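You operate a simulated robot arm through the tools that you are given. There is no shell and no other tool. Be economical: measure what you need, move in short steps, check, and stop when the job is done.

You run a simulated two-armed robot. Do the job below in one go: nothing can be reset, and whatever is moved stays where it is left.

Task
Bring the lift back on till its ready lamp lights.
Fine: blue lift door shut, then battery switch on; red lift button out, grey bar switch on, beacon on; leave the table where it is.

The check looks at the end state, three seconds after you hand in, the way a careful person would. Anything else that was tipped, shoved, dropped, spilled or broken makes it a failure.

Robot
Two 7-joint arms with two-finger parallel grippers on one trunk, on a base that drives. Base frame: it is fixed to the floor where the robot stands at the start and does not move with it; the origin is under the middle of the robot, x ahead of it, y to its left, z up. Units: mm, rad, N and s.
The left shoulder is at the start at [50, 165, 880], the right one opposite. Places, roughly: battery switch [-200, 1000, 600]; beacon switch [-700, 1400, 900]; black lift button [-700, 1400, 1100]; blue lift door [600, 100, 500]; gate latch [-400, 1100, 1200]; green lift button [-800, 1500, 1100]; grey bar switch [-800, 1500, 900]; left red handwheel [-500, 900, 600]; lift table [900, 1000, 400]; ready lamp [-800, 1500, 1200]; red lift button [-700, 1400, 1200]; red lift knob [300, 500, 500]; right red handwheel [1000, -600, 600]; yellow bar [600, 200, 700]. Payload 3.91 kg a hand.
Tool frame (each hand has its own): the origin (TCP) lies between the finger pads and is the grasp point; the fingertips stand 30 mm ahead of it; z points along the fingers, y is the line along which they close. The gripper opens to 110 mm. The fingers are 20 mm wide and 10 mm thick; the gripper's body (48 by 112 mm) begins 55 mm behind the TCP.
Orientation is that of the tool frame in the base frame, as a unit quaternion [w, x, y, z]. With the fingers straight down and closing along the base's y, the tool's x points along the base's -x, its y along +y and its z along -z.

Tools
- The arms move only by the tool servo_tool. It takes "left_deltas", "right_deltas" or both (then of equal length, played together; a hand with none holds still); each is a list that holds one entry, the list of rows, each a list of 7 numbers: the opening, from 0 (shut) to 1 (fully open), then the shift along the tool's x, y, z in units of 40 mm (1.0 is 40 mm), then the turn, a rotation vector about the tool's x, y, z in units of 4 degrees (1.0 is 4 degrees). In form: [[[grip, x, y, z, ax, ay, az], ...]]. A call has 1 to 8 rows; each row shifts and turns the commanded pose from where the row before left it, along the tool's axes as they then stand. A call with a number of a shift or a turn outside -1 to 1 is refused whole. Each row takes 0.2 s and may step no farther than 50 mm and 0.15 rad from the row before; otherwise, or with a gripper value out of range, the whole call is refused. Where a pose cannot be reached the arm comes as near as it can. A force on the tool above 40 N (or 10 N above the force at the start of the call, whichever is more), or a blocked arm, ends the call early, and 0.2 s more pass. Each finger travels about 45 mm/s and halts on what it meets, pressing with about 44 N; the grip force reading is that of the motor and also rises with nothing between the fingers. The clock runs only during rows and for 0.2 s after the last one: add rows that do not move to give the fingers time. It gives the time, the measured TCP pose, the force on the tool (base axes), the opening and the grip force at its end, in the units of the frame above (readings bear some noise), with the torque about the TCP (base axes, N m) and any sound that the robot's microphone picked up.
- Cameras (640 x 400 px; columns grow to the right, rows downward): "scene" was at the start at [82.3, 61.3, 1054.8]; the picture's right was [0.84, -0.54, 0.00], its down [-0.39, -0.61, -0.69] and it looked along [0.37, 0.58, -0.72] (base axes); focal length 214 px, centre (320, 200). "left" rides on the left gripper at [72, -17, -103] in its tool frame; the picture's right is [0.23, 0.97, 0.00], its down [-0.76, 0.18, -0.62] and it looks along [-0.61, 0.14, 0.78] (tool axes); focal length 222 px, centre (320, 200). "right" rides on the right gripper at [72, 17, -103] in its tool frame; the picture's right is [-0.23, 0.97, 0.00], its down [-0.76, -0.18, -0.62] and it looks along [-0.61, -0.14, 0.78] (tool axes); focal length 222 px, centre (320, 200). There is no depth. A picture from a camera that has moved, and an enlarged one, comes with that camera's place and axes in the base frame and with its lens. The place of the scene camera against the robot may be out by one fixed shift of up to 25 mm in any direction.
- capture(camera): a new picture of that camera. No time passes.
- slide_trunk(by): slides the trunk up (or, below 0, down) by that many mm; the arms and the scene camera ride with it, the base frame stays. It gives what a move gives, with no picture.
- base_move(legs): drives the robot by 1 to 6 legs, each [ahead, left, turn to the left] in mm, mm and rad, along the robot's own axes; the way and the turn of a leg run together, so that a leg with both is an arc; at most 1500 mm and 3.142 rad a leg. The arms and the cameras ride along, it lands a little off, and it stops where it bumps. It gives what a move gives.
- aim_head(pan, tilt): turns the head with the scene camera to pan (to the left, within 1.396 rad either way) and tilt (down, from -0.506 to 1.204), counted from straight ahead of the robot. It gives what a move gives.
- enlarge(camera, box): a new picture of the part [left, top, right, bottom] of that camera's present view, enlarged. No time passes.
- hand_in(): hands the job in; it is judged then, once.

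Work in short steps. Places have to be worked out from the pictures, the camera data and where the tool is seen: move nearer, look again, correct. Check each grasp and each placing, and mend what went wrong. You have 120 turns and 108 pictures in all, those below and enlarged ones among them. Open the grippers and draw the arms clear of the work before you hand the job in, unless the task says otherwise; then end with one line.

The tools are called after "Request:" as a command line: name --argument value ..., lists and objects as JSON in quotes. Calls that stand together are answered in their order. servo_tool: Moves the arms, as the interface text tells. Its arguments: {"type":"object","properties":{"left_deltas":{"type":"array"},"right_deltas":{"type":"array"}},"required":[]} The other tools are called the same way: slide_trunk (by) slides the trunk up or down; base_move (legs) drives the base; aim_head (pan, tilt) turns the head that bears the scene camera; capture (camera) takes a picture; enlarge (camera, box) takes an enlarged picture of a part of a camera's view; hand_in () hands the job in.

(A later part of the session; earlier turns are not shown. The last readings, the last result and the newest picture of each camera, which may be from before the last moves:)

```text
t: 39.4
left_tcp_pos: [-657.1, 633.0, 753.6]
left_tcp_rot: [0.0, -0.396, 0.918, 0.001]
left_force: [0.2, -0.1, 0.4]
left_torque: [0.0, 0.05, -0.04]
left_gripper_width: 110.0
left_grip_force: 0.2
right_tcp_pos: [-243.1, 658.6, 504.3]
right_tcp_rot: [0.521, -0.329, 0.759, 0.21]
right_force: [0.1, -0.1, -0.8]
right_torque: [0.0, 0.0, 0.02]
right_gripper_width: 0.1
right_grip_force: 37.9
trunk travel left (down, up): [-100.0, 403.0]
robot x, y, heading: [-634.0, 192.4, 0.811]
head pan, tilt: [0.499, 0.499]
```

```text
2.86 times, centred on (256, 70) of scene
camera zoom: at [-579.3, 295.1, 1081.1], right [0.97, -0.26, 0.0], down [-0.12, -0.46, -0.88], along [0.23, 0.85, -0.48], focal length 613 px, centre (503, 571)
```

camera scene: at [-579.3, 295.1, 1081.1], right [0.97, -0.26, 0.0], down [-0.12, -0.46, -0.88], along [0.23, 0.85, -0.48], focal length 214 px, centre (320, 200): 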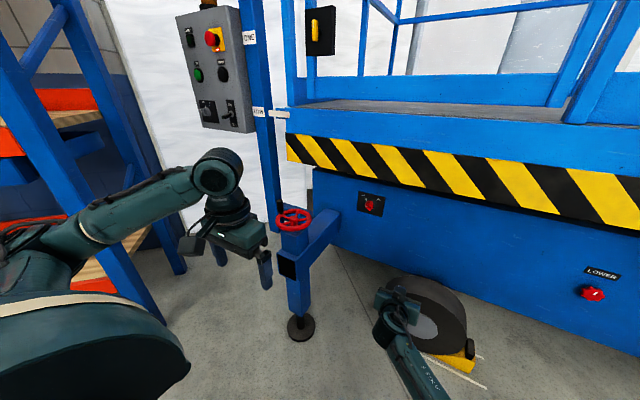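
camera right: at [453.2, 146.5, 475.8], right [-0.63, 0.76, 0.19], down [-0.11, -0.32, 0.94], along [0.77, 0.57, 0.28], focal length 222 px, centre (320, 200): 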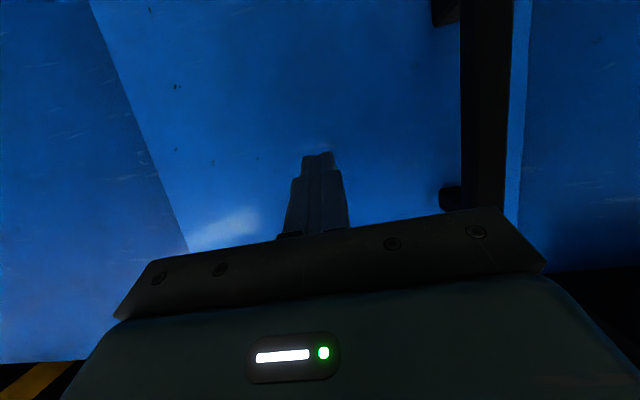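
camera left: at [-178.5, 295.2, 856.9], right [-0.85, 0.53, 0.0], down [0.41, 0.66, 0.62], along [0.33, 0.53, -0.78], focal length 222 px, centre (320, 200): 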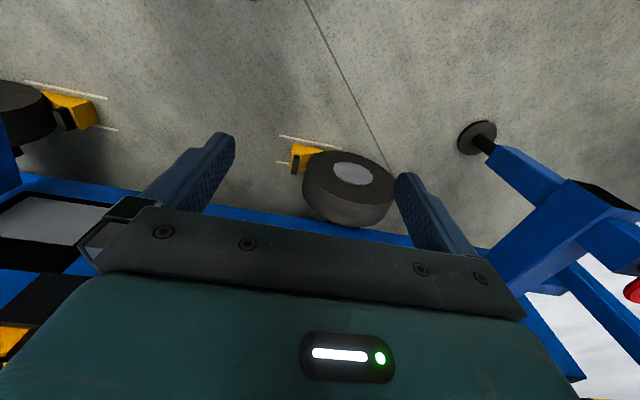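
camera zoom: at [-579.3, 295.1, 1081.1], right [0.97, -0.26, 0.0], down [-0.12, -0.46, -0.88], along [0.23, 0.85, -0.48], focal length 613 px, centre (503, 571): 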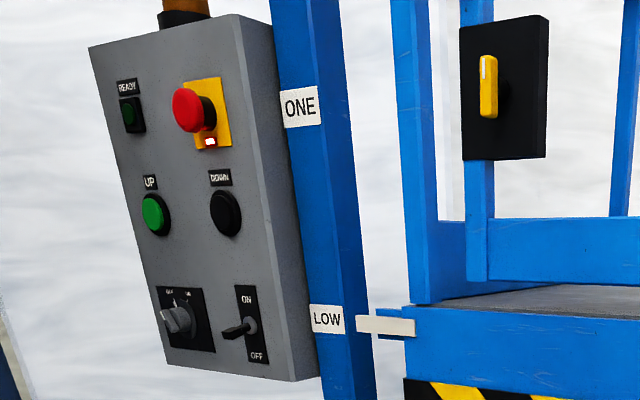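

Battery switch is a red rotary: OFF at upper left, ON at upper right, so it needs a quarter turn clockwise. I estimate it at r≈-840, z≈625. I move left a bit, square up, and level the right hand with a -45° roll, gripper open.

Request:
base_move --legs '[[0, 216, 0], [0, 0, -0.026]]'

Request:
servo_tool --right_deltas '[[[0.7, -0.6, 0, -0.2, 0, -1, 0], [0.7, -0.6, 0, -0.2, 0, -1, 0], [0.7, -0.6, 0, -0.2, 0, -1, 0], [0.7, -0.6, 0, 0, 0, -1, 0], [0.7, -0.6, 0, 0, 0, -0.8, 0], [0.7, 0, 0, 0, 0, 0, -1], [0.7, 0, 0, 0, 0, 0, -1], [0.7, 0, 0, 0, 0, 0, -1]]]'

Request:
servo_tool --right_deltas '[[[0.7, 0, 0, 0, 0, 0, -1], [0.7, 0, 0, 0, 0, 0, -1], [0.7, 0, 0, 0, 0, 0, -1], [0.7, 0, 0, 0, 0, 0, -1], [0.7, 0, 0, 0, 0, 0, -1], [0.7, 0, 0, 0, 0, 0, -1], [0.7, 0, 0, 0, 0, 0, -1], [0.7, 0, 0, 0, 0, 0, -1]]]'

Request:
capture --camera "right"

Request:
capture --camera "scene"

```text
t: 42.2
left_tcp_pos: [-799.9, 780.8, 752.6]
left_tcp_rot: [0.0, -0.382, 0.924, 0.002]
left_force: [-0.1, -0.7, -0.1]
left_torque: [0.0, -0.03, 0.0]
left_gripper_width: 110.0
left_grip_force: 0.0
right_tcp_pos: [-385.5, 794.5, 505.1]
right_tcp_rot: [0.524, -0.317, 0.764, 0.202]
right_force: [0.5, -0.3, -0.5]
right_torque: [0.0, -0.01, 0.0]
right_gripper_width: 0.0
right_grip_force: 37.9
trunk travel left (down, up): [-100.0, 403.0]
robot x, y, heading: [-791.0, 336.9, 0.788]
head pan, tilt: [0.499, 0.499]
```

```text
t: 44.2
left_tcp_pos: [-800.2, 783.1, 751.0]
left_tcp_rot: [0.0, -0.384, 0.923, 0.001]
left_force: [0.4, 0.4, 0.2]
left_torque: [-0.02, -0.02, -0.01]
left_gripper_width: 110.0
left_grip_force: 0.1
right_tcp_pos: [-367.9, 804.9, 652.8]
right_tcp_rot: [0.688, -0.341, 0.615, 0.179]
right_force: [0.7, -1.2, 0.3]
right_torque: [-0.03, 0.01, 0.02]
right_gripper_width: 77.2
right_grip_force: 0.1
trunk travel left (down, up): [-100.0, 403.0]
robot x, y, heading: [-789.6, 337.0, 0.781]
head pan, tilt: [0.499, 0.499]
stopped in row 8 (right hand): the arm was blocked; the commanded pose is now the measured one
```

```text
t: 46.0
left_tcp_pos: [-800.1, 782.2, 752.9]
left_tcp_rot: [0.0, -0.384, 0.923, 0.002]
left_force: [0.5, 0.5, 0.4]
left_torque: [-0.03, 0.02, 0.02]
left_gripper_width: 109.9
left_grip_force: 0.0
right_tcp_pos: [-367.2, 804.9, 652.1]
right_tcp_rot: [0.709, -0.499, 0.498, -0.016]
right_force: [-0.8, -0.3, 0.6]
right_torque: [0.01, 0.02, 0.01]
right_gripper_width: 77.1
right_grip_force: 0.0
trunk travel left (down, up): [-100.0, 403.0]
robot x, y, heading: [-790.0, 341.4, 0.782]
head pan, tilt: [0.499, 0.499]
```

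```text
75 pictures are left
camera right: at [-413.0, 704.9, 589.0], right [-0.57, 0.61, -0.55], down [-0.75, -0.12, 0.65], along [0.33, 0.78, 0.53], focal length 222 px, centre (320, 200)
```

right: 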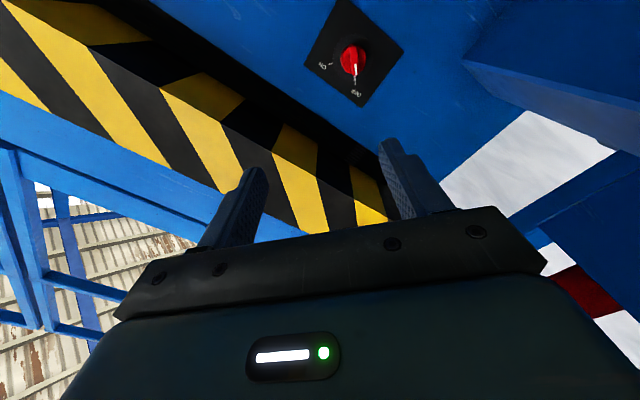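

```text
74 pictures are left
camera scene: at [-731.7, 441.0, 1081.2], right [0.96, -0.28, 0.0], down [-0.14, -0.46, -0.88], along [0.25, 0.84, -0.48], focal length 214 px, centre (320, 200)
```

scene: 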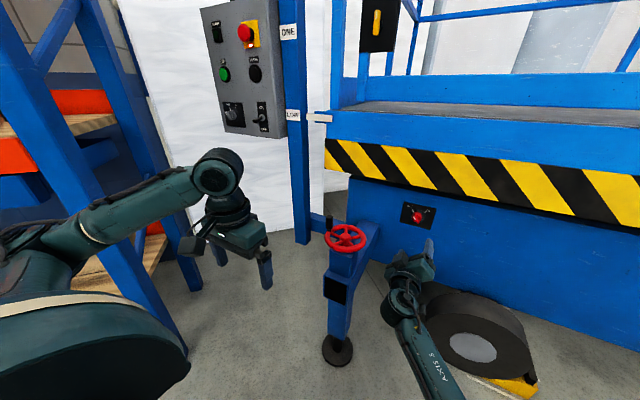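

Knob triangulates to r≈-839, z≈602. I shift the right hand onto its axis and raise/retract the left hand so it clears the outrigger's handwheel.

Request:
servo_tool --right_deltas '[[[0.7, 0.34, 0.54, 0, 0, 0, 0], [0.7, 0.34, 0.54, 0, 0, 0, 0], [0.7, 0, 0, 0, 0, 0, 0], [0.7, 0, 0, 0, 0, 0, 0]]]' --left_deltas '[[[1, 0, 0, -1, 0, 0, 0], [1, 0, 0, -1, 0, 0, 0], [1, 0, 0, -1, 0, 0, 0], [1, 0.5, 0, -0.5, 0, 0, 0]]]'

Request:
base_move --legs '[[130, 0, 0]]'

Request:
capture --camera "right"

Request:
capture --camera "scene"

```text
t: 47.0
left_tcp_pos: [-812.8, 767.1, 890.9]
left_tcp_rot: [-0.007, -0.383, 0.924, -0.002]
left_force: [-1.0, -0.9, 5.1]
left_torque: [0.15, -0.11, 0.0]
left_gripper_width: 110.0
left_grip_force: 0.0
right_tcp_pos: [-376.1, 812.5, 601.6]
right_tcp_rot: [0.71, -0.498, 0.498, -0.016]
right_force: [-0.5, 0.2, 0.5]
right_torque: [0.01, 0.02, 0.01]
right_gripper_width: 77.1
right_grip_force: 0.0
trunk travel left (down, up): [-100.0, 403.0]
robot x, y, heading: [-792.0, 339.0, 0.785]
head pan, tilt: [0.499, 0.499]
```

```text
t: 48.3
left_tcp_pos: [-722.0, 857.4, 892.9]
left_tcp_rot: [0.0, -0.384, 0.923, 0.001]
left_force: [0.4, 0.6, 0.4]
left_torque: [-0.03, 0.0, 0.02]
left_gripper_width: 109.9
left_grip_force: 0.1
right_tcp_pos: [-285.3, 904.1, 602.0]
right_tcp_rot: [0.71, -0.499, 0.497, -0.017]
right_force: [0.3, -0.4, -0.9]
right_torque: [0.0, 0.01, -0.01]
right_gripper_width: 76.9
right_grip_force: 0.0
trunk travel left (down, up): [-100.0, 403.0]
robot x, y, heading: [-694.4, 428.2, 0.786]
head pan, tilt: [0.499, 0.499]
```

```text
73 pictures are left
camera right: at [-329.9, 803.5, 538.7], right [-0.57, 0.61, -0.55], down [-0.75, -0.12, 0.65], along [0.33, 0.78, 0.53], focal length 222 px, centre (320, 200)
```

right: 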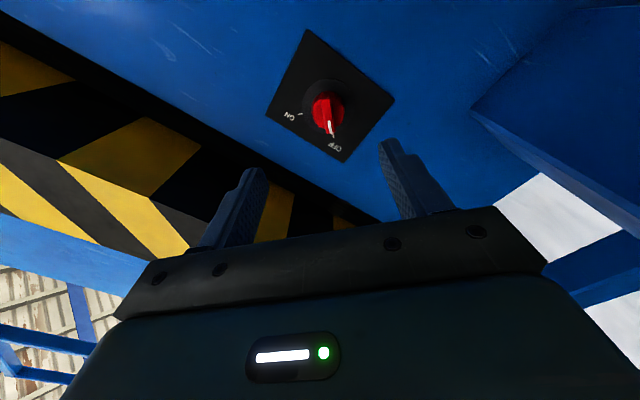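

```text
72 pictures are left
camera scene: at [-640.6, 532.3, 1081.2], right [0.96, -0.28, 0.0], down [-0.13, -0.46, -0.88], along [0.25, 0.84, -0.48], focal length 214 px, centre (320, 200)
```

scene: 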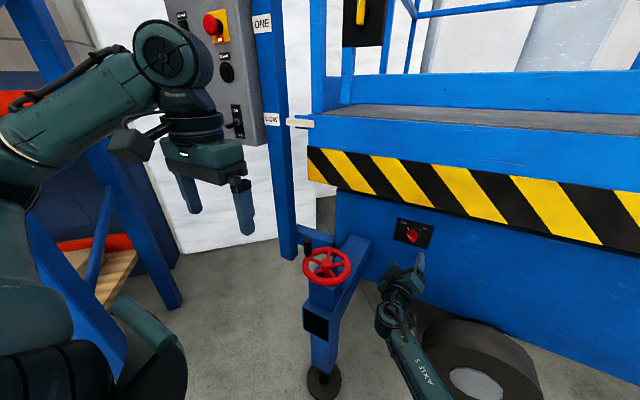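

Two-view triangulation gives the knob at n≈588, r≈-842, z≈602; the hand (n 437, r -841, z 602) is aligned. I drive 100 mm closer and look.

Request:
base_move --legs '[[95, 0, 0]]'

Request:
capture --camera "right"

Request:
enlarge --camera "scene" --box '[340, 180, 500, 280]'

```text
t: 49.4
left_tcp_pos: [-655.1, 924.3, 892.8]
left_tcp_rot: [-0.001, -0.384, 0.923, 0.0]
left_force: [-0.2, 0.0, -0.6]
left_torque: [0.03, 0.0, 0.0]
left_gripper_width: 110.0
left_grip_force: 0.0
right_tcp_pos: [-218.5, 971.2, 603.0]
right_tcp_rot: [0.709, -0.5, 0.497, -0.015]
right_force: [0.4, -0.4, 0.5]
right_torque: [-0.02, 0.0, 0.0]
right_gripper_width: 76.9
right_grip_force: 0.1
trunk travel left (down, up): [-100.0, 403.0]
robot x, y, heading: [-632.2, 500.8, 0.784]
head pan, tilt: [0.499, 0.499]
```

```text
71 pictures are left
camera right: at [-263.4, 870.6, 538.7], right [-0.58, 0.61, -0.55], down [-0.75, -0.12, 0.65], along [0.33, 0.78, 0.53], focal length 222 px, centre (320, 200)
```

right: 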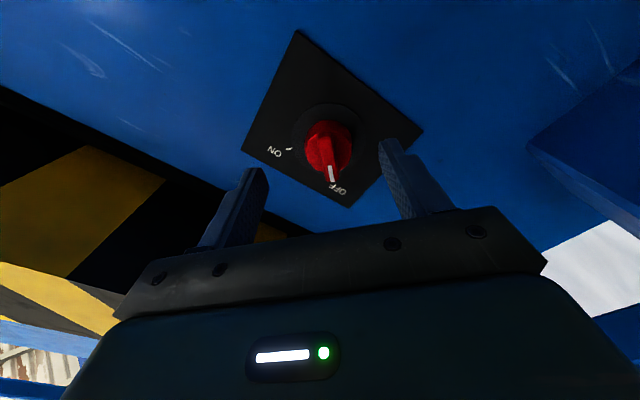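

```text
4.00 times, centred on (420, 230) of scene
camera zoom: at [-574.0, 599.2, 1081.2], right [0.96, -0.28, 0.0], down [-0.13, -0.46, -0.88], along [0.25, 0.84, -0.48], focal length 858 px, centre (-80, 80)
```

zoom: 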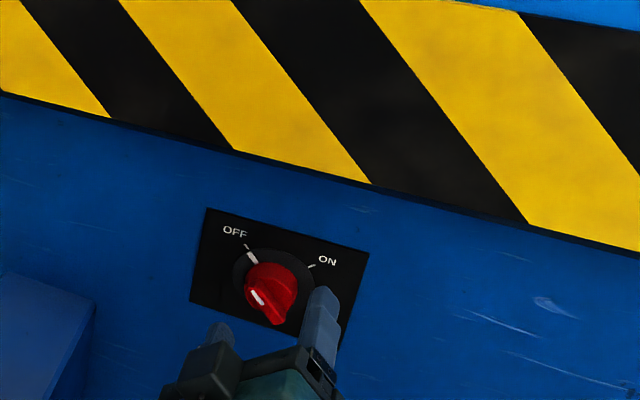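

Aligned within about 5 mm; I correct that and advance another 35 mm so the pads straddle the knob.

Request:
servo_tool --right_deltas '[[[0.7, 0, 0.13, 0, 0, 0, 0]]]'

Request:
base_move --legs '[[32, 0, 0]]'

Request:
capture --camera "right"

```text
t: 49.8
left_tcp_pos: [-656.1, 924.9, 893.5]
left_tcp_rot: [0.0, -0.383, 0.924, 0.001]
left_force: [-0.3, 0.4, -0.4]
left_torque: [0.0, -0.03, 0.01]
left_gripper_width: 109.9
left_grip_force: 0.1
right_tcp_pos: [-219.8, 972.2, 598.8]
right_tcp_rot: [0.71, -0.499, 0.497, -0.016]
right_force: [0.1, 0.2, -0.4]
right_torque: [-0.01, 0.0, -0.02]
right_gripper_width: 76.9
right_grip_force: 0.0
trunk travel left (down, up): [-100.0, 403.0]
robot x, y, heading: [-628.4, 498.0, 0.789]
head pan, tilt: [0.499, 0.499]
```

```text
t: 50.7
left_tcp_pos: [-633.2, 947.1, 893.3]
left_tcp_rot: [-0.001, -0.384, 0.923, 0.001]
left_force: [0.2, 0.3, 1.7]
left_torque: [-0.04, -0.03, 0.01]
left_gripper_width: 110.3
left_grip_force: 0.1
right_tcp_pos: [-198.9, 995.7, 599.2]
right_tcp_rot: [0.71, -0.499, 0.497, -0.016]
right_force: [0.6, -0.1, 0.2]
right_torque: [-0.03, 0.02, 0.05]
right_gripper_width: 76.9
right_grip_force: 0.0
trunk travel left (down, up): [-100.0, 403.0]
robot x, y, heading: [-604.5, 522.3, 0.79]
head pan, tilt: [0.499, 0.499]
```

```text
69 pictures are left
camera right: at [-243.5, 895.8, 535.9], right [-0.58, 0.61, -0.55], down [-0.75, -0.12, 0.65], along [0.33, 0.78, 0.53], focal length 222 px, centre (320, 200)
```

right: 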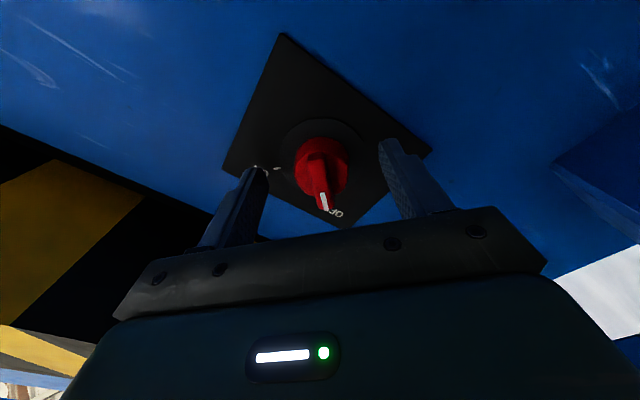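

The knob sits between the pads. I close on it.

Request:
servo_tool --right_deltas '[[[0.2, 0, 0, 0, 0, 0, 0], [0.1, 0, 0, 0, 0, 0, 0], [0.1, 0, 0, 0, 0, 0, 0], [0.1, 0, 0, 0, 0, 0, 0], [0.1, 0, 0, 0, 0, 0, 0]]]'

Request:
capture --camera "right"

```text
t: 51.9
left_tcp_pos: [-633.6, 946.9, 892.0]
left_tcp_rot: [-0.001, -0.383, 0.924, 0.001]
left_force: [0.5, -0.2, 0.4]
left_torque: [0.01, 0.04, -0.03]
left_gripper_width: 110.1
left_grip_force: 0.0
right_tcp_pos: [-199.1, 995.7, 597.9]
right_tcp_rot: [0.709, -0.499, 0.498, -0.015]
right_force: [-2.2, 2.3, -4.4]
right_torque: [0.06, -0.02, 0.26]
right_gripper_width: 36.2
right_grip_force: 44.8
trunk travel left (down, up): [-100.0, 403.0]
robot x, y, heading: [-607.9, 520.3, 0.787]
head pan, tilt: [0.499, 0.499]
```

```text
68 pictures are left
camera right: at [-243.9, 895.9, 535.2], right [-0.58, 0.61, -0.55], down [-0.75, -0.12, 0.65], along [0.33, 0.79, 0.53], focal length 222 px, centre (320, 200)
```

right: 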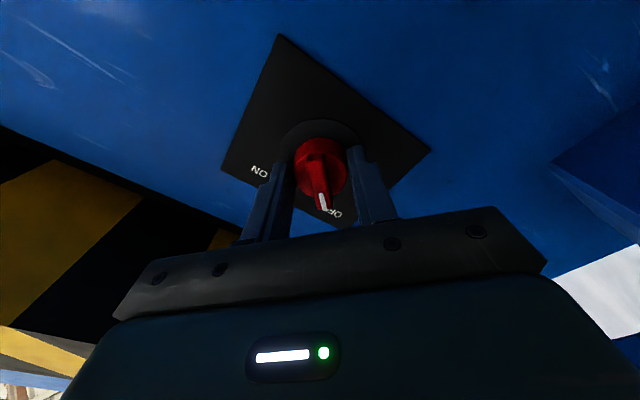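

Gripped at 36 mm. I turn clockwise.

Request:
servo_tool --right_deltas '[[[0, 0, 0, 0, 0, 0, 1], [0, 0, 0, 0, 0, 0, 1], [0, 0, 0, 0, 0, 0, 1], [0, 0, 0, 0, 0, 0, 1], [0, 0, 0, 0, 0, 0, 1], [0, 0, 0, 0, 0, 0, 1], [0, 0, 0, 0, 0, 0, 1], [0, 0, 0, 0, 0, 0, 1]]]'

Request:
servo_tool --right_deltas '[[[0, 0, 0, 0, 0, 0, 1], [0, 0, 0, 0, 0, 0, 1], [0, 0, 0, 0, 0, 0, 1], [0, 0, 0, 0, 0, 0, 1], [0, 0, 0, 0, 0, 0, 1], [0, 0, 0, 0, 0, 0, 1], [0, 0, 0, 0, 0, 0, 1], [0, 0, 0, 0, 0, 0, 1]]]'

Request:
capture --camera "right"

```text
t: 53.7
left_tcp_pos: [-634.0, 946.8, 893.0]
left_tcp_rot: [0.0, -0.384, 0.924, 0.001]
left_force: [-0.9, -0.4, 0.2]
left_torque: [-0.01, 0.01, 0.03]
left_gripper_width: 109.9
left_grip_force: 0.1
right_tcp_pos: [-199.8, 998.0, 599.0]
right_tcp_rot: [0.686, -0.343, 0.616, 0.18]
right_force: [-16.1, 1.6, -8.6]
right_torque: [-0.62, 0.58, 0.17]
right_gripper_width: 36.2
right_grip_force: 44.3
trunk travel left (down, up): [-100.0, 403.0]
robot x, y, heading: [-605.9, 518.0, 0.79]
head pan, tilt: [0.499, 0.499]
```

```text
t: 55.5
left_tcp_pos: [-633.1, 948.2, 893.6]
left_tcp_rot: [-0.001, -0.383, 0.924, -0.001]
left_force: [-0.1, 0.5, -0.9]
left_torque: [0.01, -0.02, -0.01]
left_gripper_width: 110.0
left_grip_force: 0.0
right_tcp_pos: [-199.6, 998.2, 597.3]
right_tcp_rot: [0.609, -0.162, 0.686, 0.364]
right_force: [-17.0, 10.1, -13.7]
right_torque: [-0.62, 0.57, 0.59]
right_gripper_width: 36.2
right_grip_force: 45.6
trunk travel left (down, up): [-100.0, 403.0]
robot x, y, heading: [-607.8, 517.8, 0.786]
head pan, tilt: [0.499, 0.499]
```

```text
67 pictures are left
camera right: at [-299.6, 953.5, 533.1], right [-0.6, 0.61, 0.51], down [-0.17, -0.72, 0.67], along [0.78, 0.31, 0.54], focal length 222 px, centre (320, 200)
```

right: 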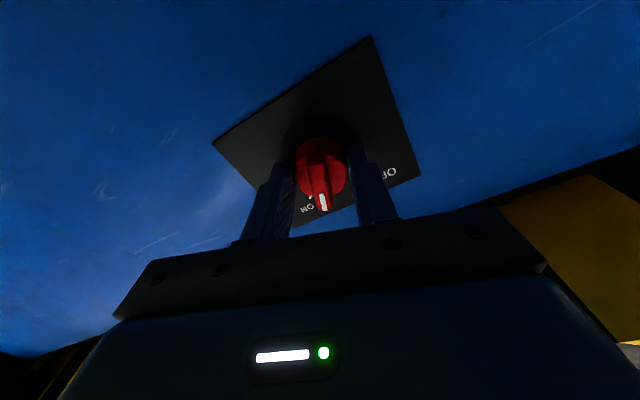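

The knob turns with the hand, pointer nearing ON. I continue.

Request:
servo_tool --right_deltas '[[[0, 0, 0, 0, 0, 0, 1], [0, 0, 0, 0, 0, 0, 1], [0, 0, 0, 0, 0, 0, 1], [0, 0, 0, 0, 0, 0, 1], [0, 0, 0, 0, 0, 0, 1], [0, 0, 0, 0, 0, 0, 1]]]'

Request:
capture --camera "right"

Request:
enlarge --camera "scene" --box '[340, 180, 500, 280]'

```text
t: 56.9
left_tcp_pos: [-634.2, 947.8, 892.1]
left_tcp_rot: [-0.001, -0.383, 0.924, 0.0]
left_force: [0.0, 0.3, 1.0]
left_torque: [-0.02, -0.01, 0.02]
left_gripper_width: 109.8
left_grip_force: 0.0
right_tcp_pos: [-199.6, 997.0, 598.5]
right_tcp_rot: [0.519, -0.017, 0.704, 0.484]
right_force: [-16.9, 14.7, -13.6]
right_torque: [-0.51, 0.52, 0.87]
right_gripper_width: 36.2
right_grip_force: 44.8
trunk travel left (down, up): [-100.0, 403.0]
robot x, y, heading: [-605.6, 521.1, 0.787]
head pan, tilt: [0.499, 0.499]
```

```text
66 pictures are left
camera right: at [-315.8, 970.0, 554.6], right [-0.41, 0.41, 0.82], down [0.0, -0.89, 0.45], along [0.91, 0.18, 0.37], focal length 222 px, centre (320, 200)
```

right: 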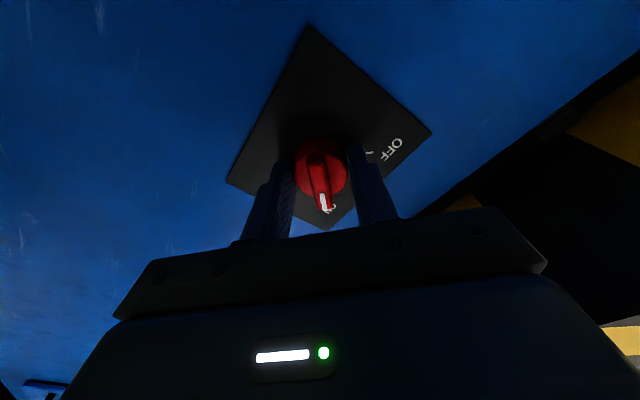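

```text
4.00 times, centred on (420, 230) of scene
camera zoom: at [-551.7, 623.0, 1080.9], right [0.96, -0.28, 0.0], down [-0.13, -0.46, -0.88], along [0.25, 0.84, -0.48], focal length 858 px, centre (-80, 80)
```

zoom: 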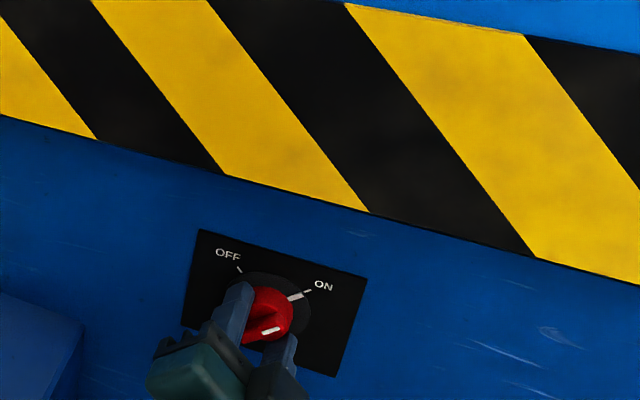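

The pointer is in line with the ON tick. I open the gripper and back off to verify.

Request:
servo_tool --right_deltas '[[[0.7, 0, 0, 0, 0, 0, 0], [0.7, 0, 0, 0, 0, 0, 0], [0.7, 0, 0, 0, 0, 0, 0], [0.7, 0, 0, 0, 0, 0, 0]]]'

Request:
base_move --legs '[[-160, 0, 0]]'

Request:
enlarge --camera "scene" --box '[340, 180, 500, 280]'

```text
t: 57.9
left_tcp_pos: [-633.8, 947.2, 892.3]
left_tcp_rot: [0.0, -0.384, 0.923, 0.001]
left_force: [0.1, 0.5, 0.3]
left_torque: [0.0, -0.02, -0.03]
left_gripper_width: 109.9
left_grip_force: 0.0
right_tcp_pos: [-198.3, 995.7, 598.8]
right_tcp_rot: [0.522, -0.014, 0.704, 0.481]
right_force: [0.0, -0.2, 0.5]
right_torque: [0.01, 0.02, 0.03]
right_gripper_width: 76.9
right_grip_force: 0.2
trunk travel left (down, up): [-100.0, 403.0]
robot x, y, heading: [-606.2, 519.2, 0.782]
head pan, tilt: [0.499, 0.499]
```

```text
t: 59.3
left_tcp_pos: [-746.6, 834.5, 892.7]
left_tcp_rot: [0.0, -0.383, 0.924, 0.001]
left_force: [0.3, 0.4, -1.3]
left_torque: [0.01, 0.02, 0.01]
left_gripper_width: 109.8
left_grip_force: 0.0
right_tcp_pos: [-310.8, 881.8, 599.7]
right_tcp_rot: [0.522, -0.013, 0.704, 0.481]
right_force: [-0.5, -0.6, 0.4]
right_torque: [0.05, 0.0, 0.03]
right_gripper_width: 77.0
right_grip_force: 0.1
trunk travel left (down, up): [-100.0, 403.0]
robot x, y, heading: [-719.8, 403.1, 0.786]
head pan, tilt: [0.499, 0.499]
```

```text
4.00 times, centred on (420, 230) of scene
camera zoom: at [-664.8, 508.1, 1081.2], right [0.96, -0.28, 0.0], down [-0.13, -0.46, -0.88], along [0.25, 0.84, -0.48], focal length 858 px, centre (-80, 80)
```

zoom: 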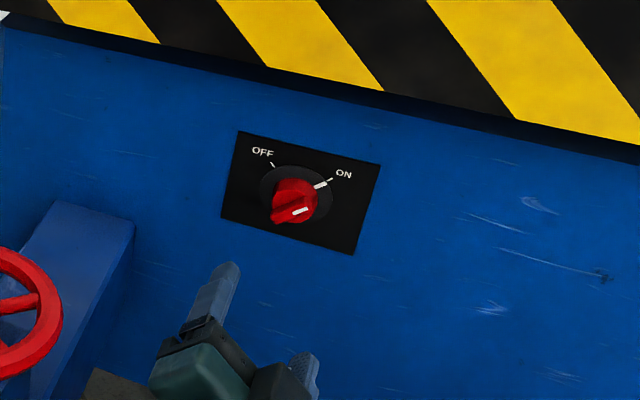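

Battery is ON. Now the control post: I back away from the outrigger, then sidestep left and look.

Request:
base_move --legs '[[-280, 0, 0], [0, 450, 0]]'

Request:
aim_head --pan 0.4 --tilt 0.3

Request:
capture --camera "scene"

Request:
aim_head --pan 1.3 --tilt 0.5

Request:
capture --camera "scene"

```text
t: 65.3
left_tcp_pos: [-1259.6, 959.3, 893.5]
left_tcp_rot: [0.001, -0.381, 0.925, 0.001]
left_force: [0.3, 0.2, 0.2]
left_torque: [-0.01, -0.05, -0.03]
left_gripper_width: 109.6
left_grip_force: 0.0
right_tcp_pos: [-823.5, 1005.1, 599.9]
right_tcp_rot: [0.524, -0.011, 0.704, 0.479]
right_force: [0.4, 0.1, -0.3]
right_torque: [0.01, -0.01, -0.01]
right_gripper_width: 77.1
right_grip_force: 0.2
trunk travel left (down, up): [-100.0, 403.0]
robot x, y, heading: [-1236.2, 531.6, 0.783]
head pan, tilt: [0.499, 0.499]
```

```text
t: 66.1
left_tcp_pos: [-1260.5, 959.1, 893.4]
left_tcp_rot: [0.0, -0.38, 0.925, 0.001]
left_force: [-0.5, 0.6, 0.4]
left_torque: [0.0, 0.01, -0.02]
left_gripper_width: 109.9
left_grip_force: 0.1
right_tcp_pos: [-823.4, 1003.6, 598.6]
right_tcp_rot: [0.524, -0.01, 0.704, 0.479]
right_force: [0.3, -0.1, 0.4]
right_torque: [-0.01, -0.03, 0.02]
right_gripper_width: 77.3
right_grip_force: 0.1
trunk travel left (down, up): [-100.0, 403.0]
robot x, y, heading: [-1237.4, 531.9, 0.779]
head pan, tilt: [0.4, 0.3]
```

```text
63 pictures are left
camera scene: at [-1170.9, 632.5, 1099.5], right [0.92, -0.38, 0.0], down [-0.11, -0.27, -0.96], along [0.36, 0.88, -0.3], focal length 214 px, centre (320, 200)
```

scene: 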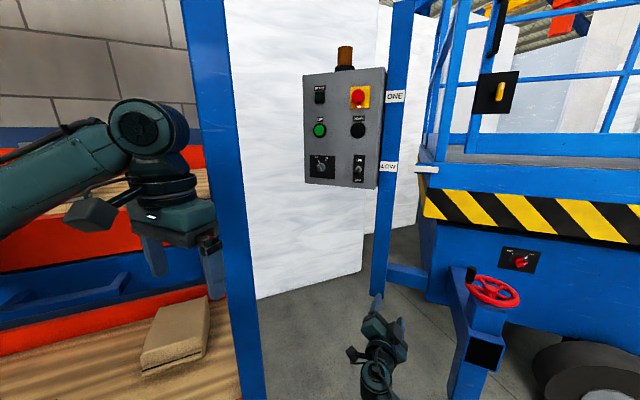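

```text
t: 67.3
left_tcp_pos: [-1259.5, 958.6, 892.5]
left_tcp_rot: [-0.001, -0.38, 0.925, 0.0]
left_force: [-0.7, 0.0, -1.2]
left_torque: [0.01, -0.02, -0.03]
left_gripper_width: 110.3
left_grip_force: 0.1
right_tcp_pos: [-824.4, 1004.9, 599.2]
right_tcp_rot: [0.523, -0.01, 0.705, 0.479]
right_force: [0.4, 0.1, 0.7]
right_torque: [0.0, -0.01, -0.02]
right_gripper_width: 77.2
right_grip_force: 0.0
trunk travel left (down, up): [-100.0, 403.0]
robot x, y, heading: [-1234.5, 532.2, 0.784]
head pan, tilt: [1.3, 0.499]
```

```text
62 pictures are left
camera scene: at [-1250.8, 625.7, 1081.2], right [0.87, 0.49, 0.0], down [0.23, -0.42, -0.88], along [-0.43, 0.77, -0.48], focal length 214 px, centre (320, 200)
```

scene: 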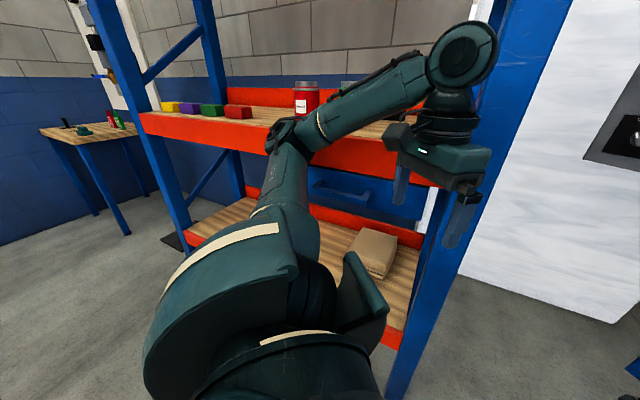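

The panel is parallel to the lift face; the e-stop sits near n≈470, r≈-1490, z≈1215. A rack column stands at about n -64, r -1620, so I must keep the left arm narrow: I bring it inward, forward and low.

Request:
servo_tool --left_deltas '[[[0.2, 0, -0.6, 0.75, 0, 0, 0], [0.2, 0, -0.6, 0.75, 0, 0, 0], [0.2, 0, -0.6, 0.75, 0, 0, 0], [0.2, 0, -0.6, 0.75, 0, 0, 0], [0.2, 0, -0.6, 0.75, 0, 0, 0], [0.2, 0, -0.6, 0.75, 0, 0, 0], [0.2, 0, -0.6, 0.75, 0, 0, 0], [0.2, 0, -0.6, 0.75, 0, 0, 0]]]'

Request:
servo_tool --left_deltas '[[[0.2, -0.6, 0, 0.42, 0, -1, 0], [0.2, -0.6, 0, 0.42, 0, -1, 0], [0.2, -0.53, 0, 0.5, 0, -1, 0], [0.2, -0.53, 0, 0.5, 0, -1, 0], [0.2, -0.46, 0, 0.56, 0, -1, 0], [0.2, -0.46, 0, 0.56, 0, -1, 0], [0.2, -0.38, 0, 0.62, 0, -1, 0], [0.2, -0.38, 0, 0.62, 0, -1, 0]]]'

Request:
aim_head --pan 0.7 --tilt 1.0

Request:
capture --camera "scene"

```text
t: 68.8
left_tcp_pos: [-1172.2, 889.4, 741.4]
left_tcp_rot: [0.039, -0.487, 0.871, 0.061]
left_force: [-0.5, -1.3, 0.1]
left_torque: [0.0, 0.0, 0.01]
left_gripper_width: 22.2
left_grip_force: 0.1
right_tcp_pos: [-823.5, 990.9, 619.8]
right_tcp_rot: [0.515, 0.002, 0.697, 0.499]
right_force: [0.0, -0.1, 0.5]
right_torque: [-0.03, 0.06, -0.03]
right_gripper_width: 77.3
right_grip_force: 0.0
trunk travel left (down, up): [-100.0, 403.0]
robot x, y, heading: [-1237.4, 524.2, 0.785]
head pan, tilt: [1.3, 0.499]
stopped in row 7 (left hand): the arm was blocked; the commanded pose is now the measured one
```

```text
t: 70.6
left_tcp_pos: [-1071.7, 1085.1, 602.3]
left_tcp_rot: [0.266, -0.448, 0.838, 0.163]
left_force: [0.6, -0.2, 0.3]
left_torque: [-0.01, 0.02, 0.0]
left_gripper_width: 22.2
left_grip_force: 0.0
right_tcp_pos: [-827.5, 1008.7, 597.9]
right_tcp_rot: [0.522, -0.014, 0.704, 0.481]
right_force: [-1.4, 0.2, 0.4]
right_torque: [0.01, -0.02, 0.04]
right_gripper_width: 76.9
right_grip_force: 0.1
trunk travel left (down, up): [-100.0, 403.0]
robot x, y, heading: [-1237.5, 533.6, 0.787]
head pan, tilt: [1.3, 0.499]
```

```text
t: 71.6
left_tcp_pos: [-1071.8, 1080.7, 602.0]
left_tcp_rot: [0.265, -0.45, 0.837, 0.164]
left_force: [-0.1, -0.1, -1.3]
left_torque: [-0.01, 0.02, 0.0]
left_gripper_width: 22.2
left_grip_force: 0.1
right_tcp_pos: [-826.5, 1007.5, 599.6]
right_tcp_rot: [0.522, -0.013, 0.704, 0.481]
right_force: [0.7, 0.3, 0.2]
right_torque: [0.02, 0.01, 0.02]
right_gripper_width: 77.2
right_grip_force: 0.1
trunk travel left (down, up): [-100.0, 403.0]
robot x, y, heading: [-1236.9, 531.0, 0.786]
head pan, tilt: [0.7, 1.0]
```

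```text
61 pictures are left
camera scene: at [-1200.6, 614.8, 1040.1], right [1.0, -0.08, 0.0], down [-0.07, -0.84, -0.54], along [0.05, 0.54, -0.84], focal length 214 px, centre (320, 200)
```

scene: 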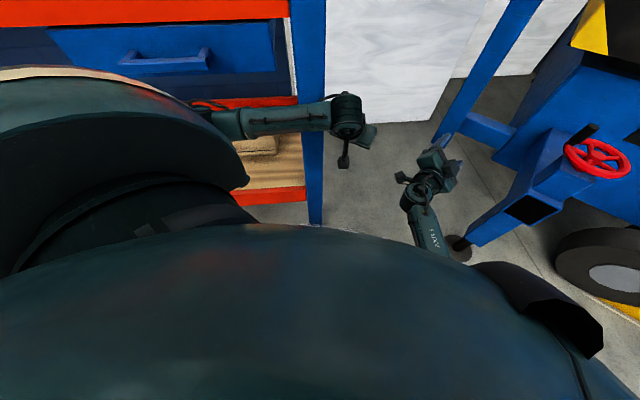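

The left elbow still sticks out near the rack. I shift the base right/back a bit, raise the trunk, and stretch the left arm down to pull its elbow in.

Request:
base_move --legs '[[-60, -60, 0]]'

Request:
slide_trunk --by 220

Request:
servo_tool --left_deltas '[[[0.2, 0.75, -0.34, 0.5, 0, 0, 0], [0.2, 0.75, -0.34, 0.5, 0, 0, 0], [0.2, 0.75, -0.34, 0.5, 0, 0, 0], [0.2, 0.75, -0.34, 0.5, 0, 0, 0], [0.2, 0.75, -0.34, 0.5, 0, 0, 0], [0.2, 0.75, -0.34, 0.5, 0, 0, 0], [0.2, 0.75, -0.34, 0.5, 0, 0, 0], [0.2, 0.75, -0.34, 0.5, 0, 0, 0]]]'

Request:
capture --camera "scene"

```text
t: 72.8
left_tcp_pos: [-1073.6, 996.3, 602.2]
left_tcp_rot: [0.265, -0.45, 0.837, 0.164]
left_force: [0.2, 0.9, -0.4]
left_torque: [0.01, 0.02, 0.01]
left_gripper_width: 22.1
left_grip_force: 0.0
right_tcp_pos: [-828.5, 922.5, 599.0]
right_tcp_rot: [0.522, -0.014, 0.704, 0.481]
right_force: [0.5, 0.2, -0.3]
right_torque: [-0.02, 0.02, 0.02]
right_gripper_width: 77.2
right_grip_force: 0.0
trunk travel left (down, up): [-100.0, 403.0]
robot x, y, heading: [-1236.8, 446.9, 0.785]
head pan, tilt: [0.7, 1.0]
```

```text
t: 75.2
left_tcp_pos: [-1074.0, 996.9, 822.8]
left_tcp_rot: [0.265, -0.45, 0.837, 0.164]
left_force: [-0.1, -0.1, 0.3]
left_torque: [-0.01, -0.02, 0.02]
left_gripper_width: 22.0
left_grip_force: 0.0
right_tcp_pos: [-827.8, 922.9, 818.9]
right_tcp_rot: [0.522, -0.012, 0.704, 0.481]
right_force: [0.3, -0.2, 0.4]
right_torque: [0.0, -0.02, -0.04]
right_gripper_width: 76.9
right_grip_force: 0.1
trunk travel left (down, up): [-320.0, 183.0]
robot x, y, heading: [-1238.0, 446.8, 0.787]
head pan, tilt: [0.7, 1.0]
```

```text
t: 77.0
left_tcp_pos: [-1044.4, 858.4, 547.6]
left_tcp_rot: [0.265, -0.451, 0.836, 0.165]
left_force: [-0.3, -0.5, -0.4]
left_torque: [0.05, -0.01, -0.02]
left_gripper_width: 22.0
left_grip_force: 0.0
right_tcp_pos: [-826.4, 921.6, 818.7]
right_tcp_rot: [0.522, -0.013, 0.704, 0.481]
right_force: [0.6, 0.4, 0.1]
right_torque: [0.0, 0.0, 0.03]
right_gripper_width: 77.3
right_grip_force: 0.0
trunk travel left (down, up): [-320.0, 183.0]
robot x, y, heading: [-1237.3, 445.6, 0.789]
head pan, tilt: [0.7, 1.0]
```

```text
60 pictures are left
camera scene: at [-1200.9, 529.7, 1260.1], right [1.0, -0.08, 0.0], down [-0.07, -0.84, -0.54], along [0.05, 0.54, -0.84], focal length 214 px, centre (320, 200)
```

scene: 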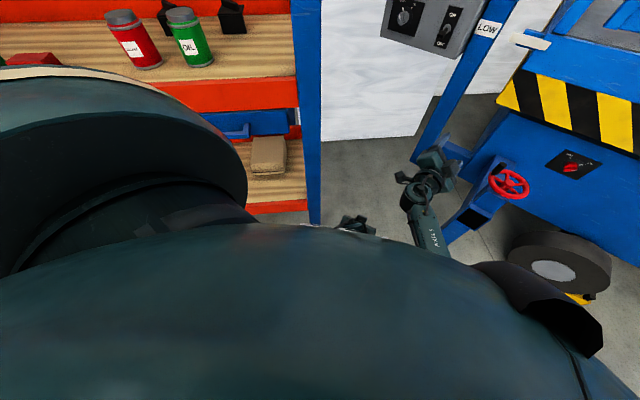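

The left elbow is now tucked. I retract and raise the right hand, then drive closer to the panel and inspect it.

Request:
servo_tool --right_deltas '[[[0.5, -0.45, 0.4, -0.8, 0, 0, 0], [0.5, -0.45, 0.4, -0.8, 0, 0, 0], [0.5, -0.45, 0.4, -0.8, 0, 0, 0], [0.5, -0.45, 0.4, -0.8, 0, 0, 0], [0.5, -0.45, 0.4, -0.8, 0, 0, 0], [0.5, -0.45, 0.4, -0.8, 0, 0, 0], [0.5, -0.45, 0.4, -0.8, 0, 0, 0], [0.5, -0.45, 0.4, -0.8, 0, 0, 0]]]'

Request:
base_move --legs '[[300, 60, 0]]'

Request:
aim_head --pan 0.4 --tilt 0.45

Request:
capture --camera "scene"

Request:
aim_head --pan 1.2 --tilt 0.9

Request:
capture --camera "scene"

```text
t: 77.7
left_tcp_pos: [-1044.0, 858.4, 547.4]
left_tcp_rot: [0.266, -0.451, 0.836, 0.165]
left_force: [-0.9, 0.5, 0.2]
left_torque: [-0.01, 0.0, 0.01]
left_gripper_width: 22.0
left_grip_force: 0.1
right_tcp_pos: [-844.6, 891.0, 975.7]
right_tcp_rot: [0.581, -0.018, 0.627, 0.519]
right_force: [0.5, 0.2, -0.7]
right_torque: [-0.02, 0.02, -0.01]
right_gripper_width: 54.8
right_grip_force: 0.1
trunk travel left (down, up): [-320.0, 183.0]
robot x, y, heading: [-1235.6, 445.3, 0.788]
head pan, tilt: [0.7, 1.0]
stopped in row 3 (right hand): the arm was blocked; the commanded pose is now the measured one
```

```text
t: 79.7
left_tcp_pos: [-872.8, 1111.6, 547.1]
left_tcp_rot: [0.266, -0.449, 0.837, 0.165]
left_force: [-0.3, -0.2, -0.3]
left_torque: [0.02, 0.0, -0.05]
left_gripper_width: 21.9
left_grip_force: 0.0
right_tcp_pos: [-674.8, 1143.3, 975.4]
right_tcp_rot: [0.582, -0.016, 0.626, 0.519]
right_force: [0.5, -0.6, -0.3]
right_torque: [0.0, 0.02, 0.01]
right_gripper_width: 54.9
right_grip_force: 0.1
trunk travel left (down, up): [-320.0, 183.0]
robot x, y, heading: [-1067.3, 699.6, 0.782]
head pan, tilt: [0.7, 1.0]
```

```text
t: 80.7
left_tcp_pos: [-874.0, 1112.6, 548.1]
left_tcp_rot: [0.266, -0.449, 0.837, 0.165]
left_force: [0.0, 0.4, 0.0]
left_torque: [0.01, 0.01, -0.03]
left_gripper_width: 22.2
left_grip_force: 0.0
right_tcp_pos: [-673.6, 1141.6, 975.7]
right_tcp_rot: [0.582, -0.017, 0.626, 0.52]
right_force: [-0.1, -0.1, -0.1]
right_torque: [-0.01, 0.01, -0.03]
right_gripper_width: 54.8
right_grip_force: 0.1
trunk travel left (down, up): [-320.0, 183.0]
robot x, y, heading: [-1067.8, 699.0, 0.787]
head pan, tilt: [0.4, 0.45]
```

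```text
59 pictures are left
camera scene: at [-1002.5, 799.1, 1305.6], right [0.93, -0.38, 0.0], down [-0.16, -0.4, -0.9], along [0.34, 0.83, -0.44], focal length 214 px, centre (320, 200)
```

scene: 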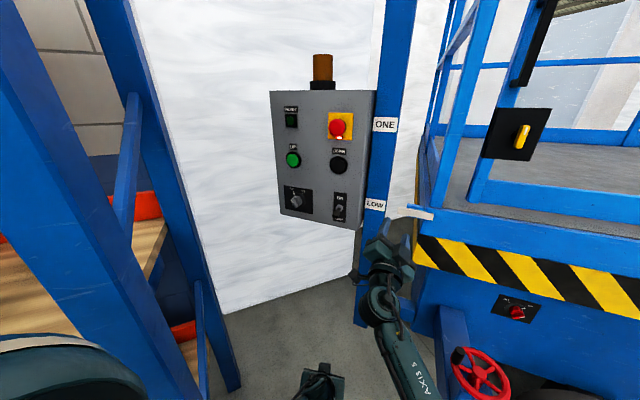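

```text
t: 81.8
left_tcp_pos: [-873.5, 1112.3, 547.2]
left_tcp_rot: [0.265, -0.449, 0.837, 0.165]
left_force: [-0.8, 1.0, -0.3]
left_torque: [0.04, -0.03, 0.01]
left_gripper_width: 22.0
left_grip_force: 0.2
right_tcp_pos: [-674.3, 1142.6, 975.5]
right_tcp_rot: [0.582, -0.015, 0.626, 0.519]
right_force: [0.1, -0.7, 0.3]
right_torque: [0.02, 0.03, -0.02]
right_gripper_width: 55.0
right_grip_force: 0.1
trunk travel left (down, up): [-320.0, 183.0]
robot x, y, heading: [-1065.3, 698.7, 0.787]
head pan, tilt: [1.201, 0.901]
```

```text
58 pictures are left
camera scene: at [-1067.5, 783.1, 1267.3], right [0.92, 0.4, 0.0], down [0.31, -0.72, -0.62], along [-0.25, 0.57, -0.78], focal length 214 px, centre (320, 200)
```

scene: 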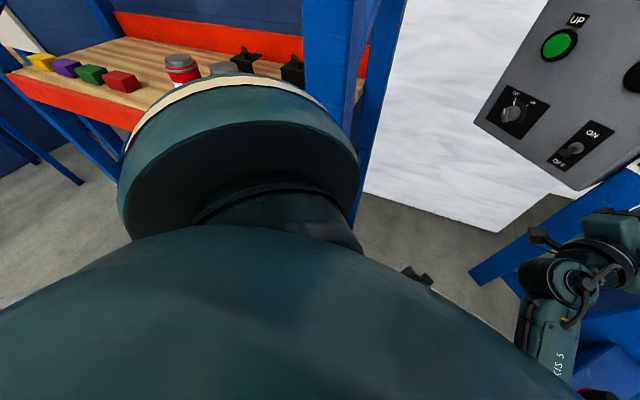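

The right arm jammed at that roll near the joint limits. I unroll the hand while retracting it, before going nearer.

Request:
servo_tool --right_deltas '[[[0.5, 0, 0, 0, 0, 0.5, -1], [0.5, 0, 0, 0, 0, 0.5, -1], [0.5, 0, 0, -0.4, 0, 0.5, -1], [0.5, 0, 0, -0.6, 0, 0.5, -1], [0.5, 0, 0, -0.8, 0, 0.5, -1], [0.5, 0, 0, -0.8, 0, 0.5, -1], [0.5, 0, 0, -0.8, 0, 0, -1], [0.5, 0, 0, -0.8, 0, 0, -1]]]'

Request:
servo_tool --right_deltas '[[[0.5, 0, 0, -0.5, 0, 0, -1], [0.5, 0, 0, -0.5, 0, 0, -1], [0.5, 0, 0, -0.5, 0, 0, -1], [0.5, 0, 0, -0.5, 0, 0, 0]]]'

```text
t: 83.0
left_tcp_pos: [-873.4, 1112.1, 546.9]
left_tcp_rot: [0.265, -0.449, 0.837, 0.164]
left_force: [-0.2, 0.3, -0.4]
left_torque: [-0.04, 0.02, 0.0]
left_gripper_width: 22.0
left_grip_force: 0.1
right_tcp_pos: [-685.0, 1113.7, 1056.6]
right_tcp_rot: [0.67, -0.146, 0.581, 0.438]
right_force: [-1.1, -0.2, 0.7]
right_torque: [0.04, -0.03, 0.0]
right_gripper_width: 55.0
right_grip_force: 0.0
trunk travel left (down, up): [-320.0, 183.0]
robot x, y, heading: [-1069.4, 701.0, 0.785]
head pan, tilt: [1.201, 0.901]
stopped in row 5 (right hand): the arm was blocked; the commanded pose is now the measured one
```

```text
t: 83.7
left_tcp_pos: [-873.8, 1112.6, 547.9]
left_tcp_rot: [0.266, -0.45, 0.837, 0.164]
left_force: [-0.6, -0.4, -0.2]
left_torque: [-0.01, -0.01, -0.03]
left_gripper_width: 21.8
left_grip_force: 0.0
right_tcp_pos: [-711.0, 1078.9, 1124.8]
right_tcp_rot: [0.754, -0.177, 0.494, 0.395]
right_force: [0.2, 0.2, 0.4]
right_torque: [-0.01, -0.01, 0.01]
right_gripper_width: 55.0
right_grip_force: 0.0
trunk travel left (down, up): [-320.0, 183.0]
robot x, y, heading: [-1067.1, 698.8, 0.786]
head pan, tilt: [1.201, 0.901]
stopped in row 3 (right hand): the arm was blocked; the commanded pose is now the measured one
```

The hand rises when blocked; let me look at the arm's shape.

Request:
aim_head --pan 0.0 --tilt 0.6

Request:
capture --camera "scene"

Request:
capture --camera "right"

```text
t: 85.1
left_tcp_pos: [-873.8, 1111.4, 547.1]
left_tcp_rot: [0.265, -0.449, 0.838, 0.163]
left_force: [0.5, 0.0, -0.3]
left_torque: [-0.01, 0.0, 0.01]
left_gripper_width: 22.2
left_grip_force: 0.1
right_tcp_pos: [-711.8, 1079.7, 1125.3]
right_tcp_rot: [0.754, -0.177, 0.495, 0.395]
right_force: [0.0, -0.2, 0.1]
right_torque: [0.0, 0.02, 0.01]
right_gripper_width: 55.0
right_grip_force: 0.1
trunk travel left (down, up): [-320.0, 183.0]
robot x, y, heading: [-1068.5, 697.8, 0.785]
head pan, tilt: [0.0, 0.6]
```

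```text
57 pictures are left
camera scene: at [-974.6, 776.4, 1292.1], right [0.71, -0.71, 0.0], down [-0.4, -0.4, -0.82], along [0.58, 0.58, -0.57], focal length 214 px, centre (320, 200)
```

scene: 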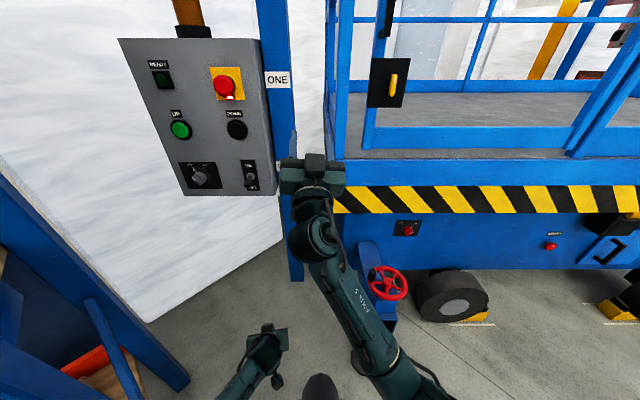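

```text
56 pictures are left
camera right: at [-771.9, 1052.8, 1016.2], right [-0.8, 0.51, 0.32], down [-0.39, -0.84, 0.37], along [0.46, 0.17, 0.87], focal length 222 px, centre (320, 200)
```

right: 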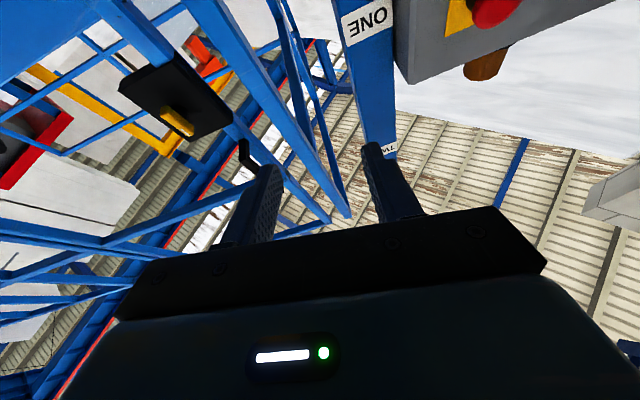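

The hand points 27° upward. I pitch it down to level while drawing it back gently.

Request:
servo_tool --right_deltas '[[[0.5, 0, 0, -0.2, 0, 1, 0], [0.5, 0, 0, -0.2, 0, 1, 0], [0.5, 0, 0, -0.3, 0, 1, 0], [0.5, 0, 0, -0.4, 0, 1, 0], [0.5, 0, 0, -0.4, 0, 1, 0], [0.5, 0, 0, -0.4, 0, 1, 0]]]'

```text
t: 86.3
left_tcp_pos: [-874.2, 1112.7, 548.5]
left_tcp_rot: [0.266, -0.45, 0.837, 0.164]
left_force: [0.1, 0.4, 0.0]
left_torque: [0.0, 0.0, -0.02]
left_gripper_width: 21.9
left_grip_force: 0.1
right_tcp_pos: [-729.0, 1032.1, 1145.8]
right_tcp_rot: [0.733, -0.253, 0.544, 0.322]
right_force: [-0.6, 0.3, 0.5]
right_torque: [0.04, 0.03, 0.0]
right_gripper_width: 55.1
right_grip_force: 0.0
trunk travel left (down, up): [-320.0, 183.0]
robot x, y, heading: [-1067.9, 700.0, 0.784]
head pan, tilt: [0.0, 0.6]
stopped in row 6 (right hand): the arm was blocked; the commanded pose is now the measured one
```

Request:
servo_tool --right_deltas '[[[0.5, 0, 0, 0, 0, 1, 0], [0.5, 0, 0, 0, 0, 1, 0], [0.5, 0, 0, 0, 0, 1, 0], [0.5, 0, 0, 0, 0, 1, 0]]]'

Request:
enlarge --camera "scene" --box '[110, 20, 302, 210]'

```text
t: 87.3
left_tcp_pos: [-872.5, 1112.6, 546.8]
left_tcp_rot: [0.266, -0.448, 0.838, 0.164]
left_force: [-0.1, -0.7, -0.2]
left_torque: [0.01, 0.0, -0.01]
left_gripper_width: 22.2
left_grip_force: 0.0
right_tcp_pos: [-721.8, 1028.6, 1136.7]
right_tcp_rot: [0.655, -0.302, 0.64, 0.265]
right_force: [0.4, 0.2, 1.0]
right_torque: [0.04, 0.0, 0.02]
right_gripper_width: 54.8
right_grip_force: 0.1
trunk travel left (down, up): [-320.0, 183.0]
robot x, y, heading: [-1065.8, 702.6, 0.785]
head pan, tilt: [0.0, 0.6]
```

```text
2.11 times, centred on (206, 115) of scene
camera zoom: at [-974.7, 776.4, 1292.1], right [0.71, -0.71, 0.0], down [-0.4, -0.4, -0.83], along [0.58, 0.58, -0.56], focal length 452 px, centre (560, 379)
```

zoom: 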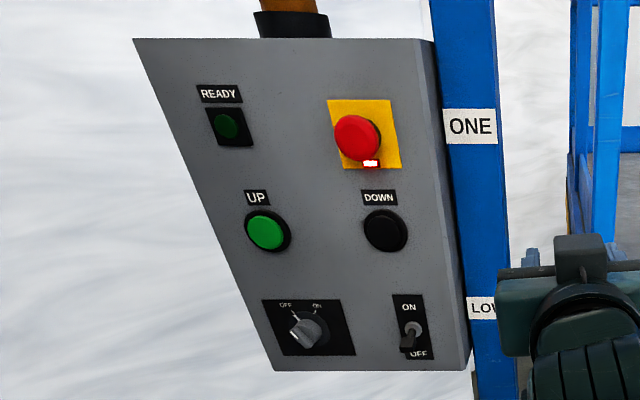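

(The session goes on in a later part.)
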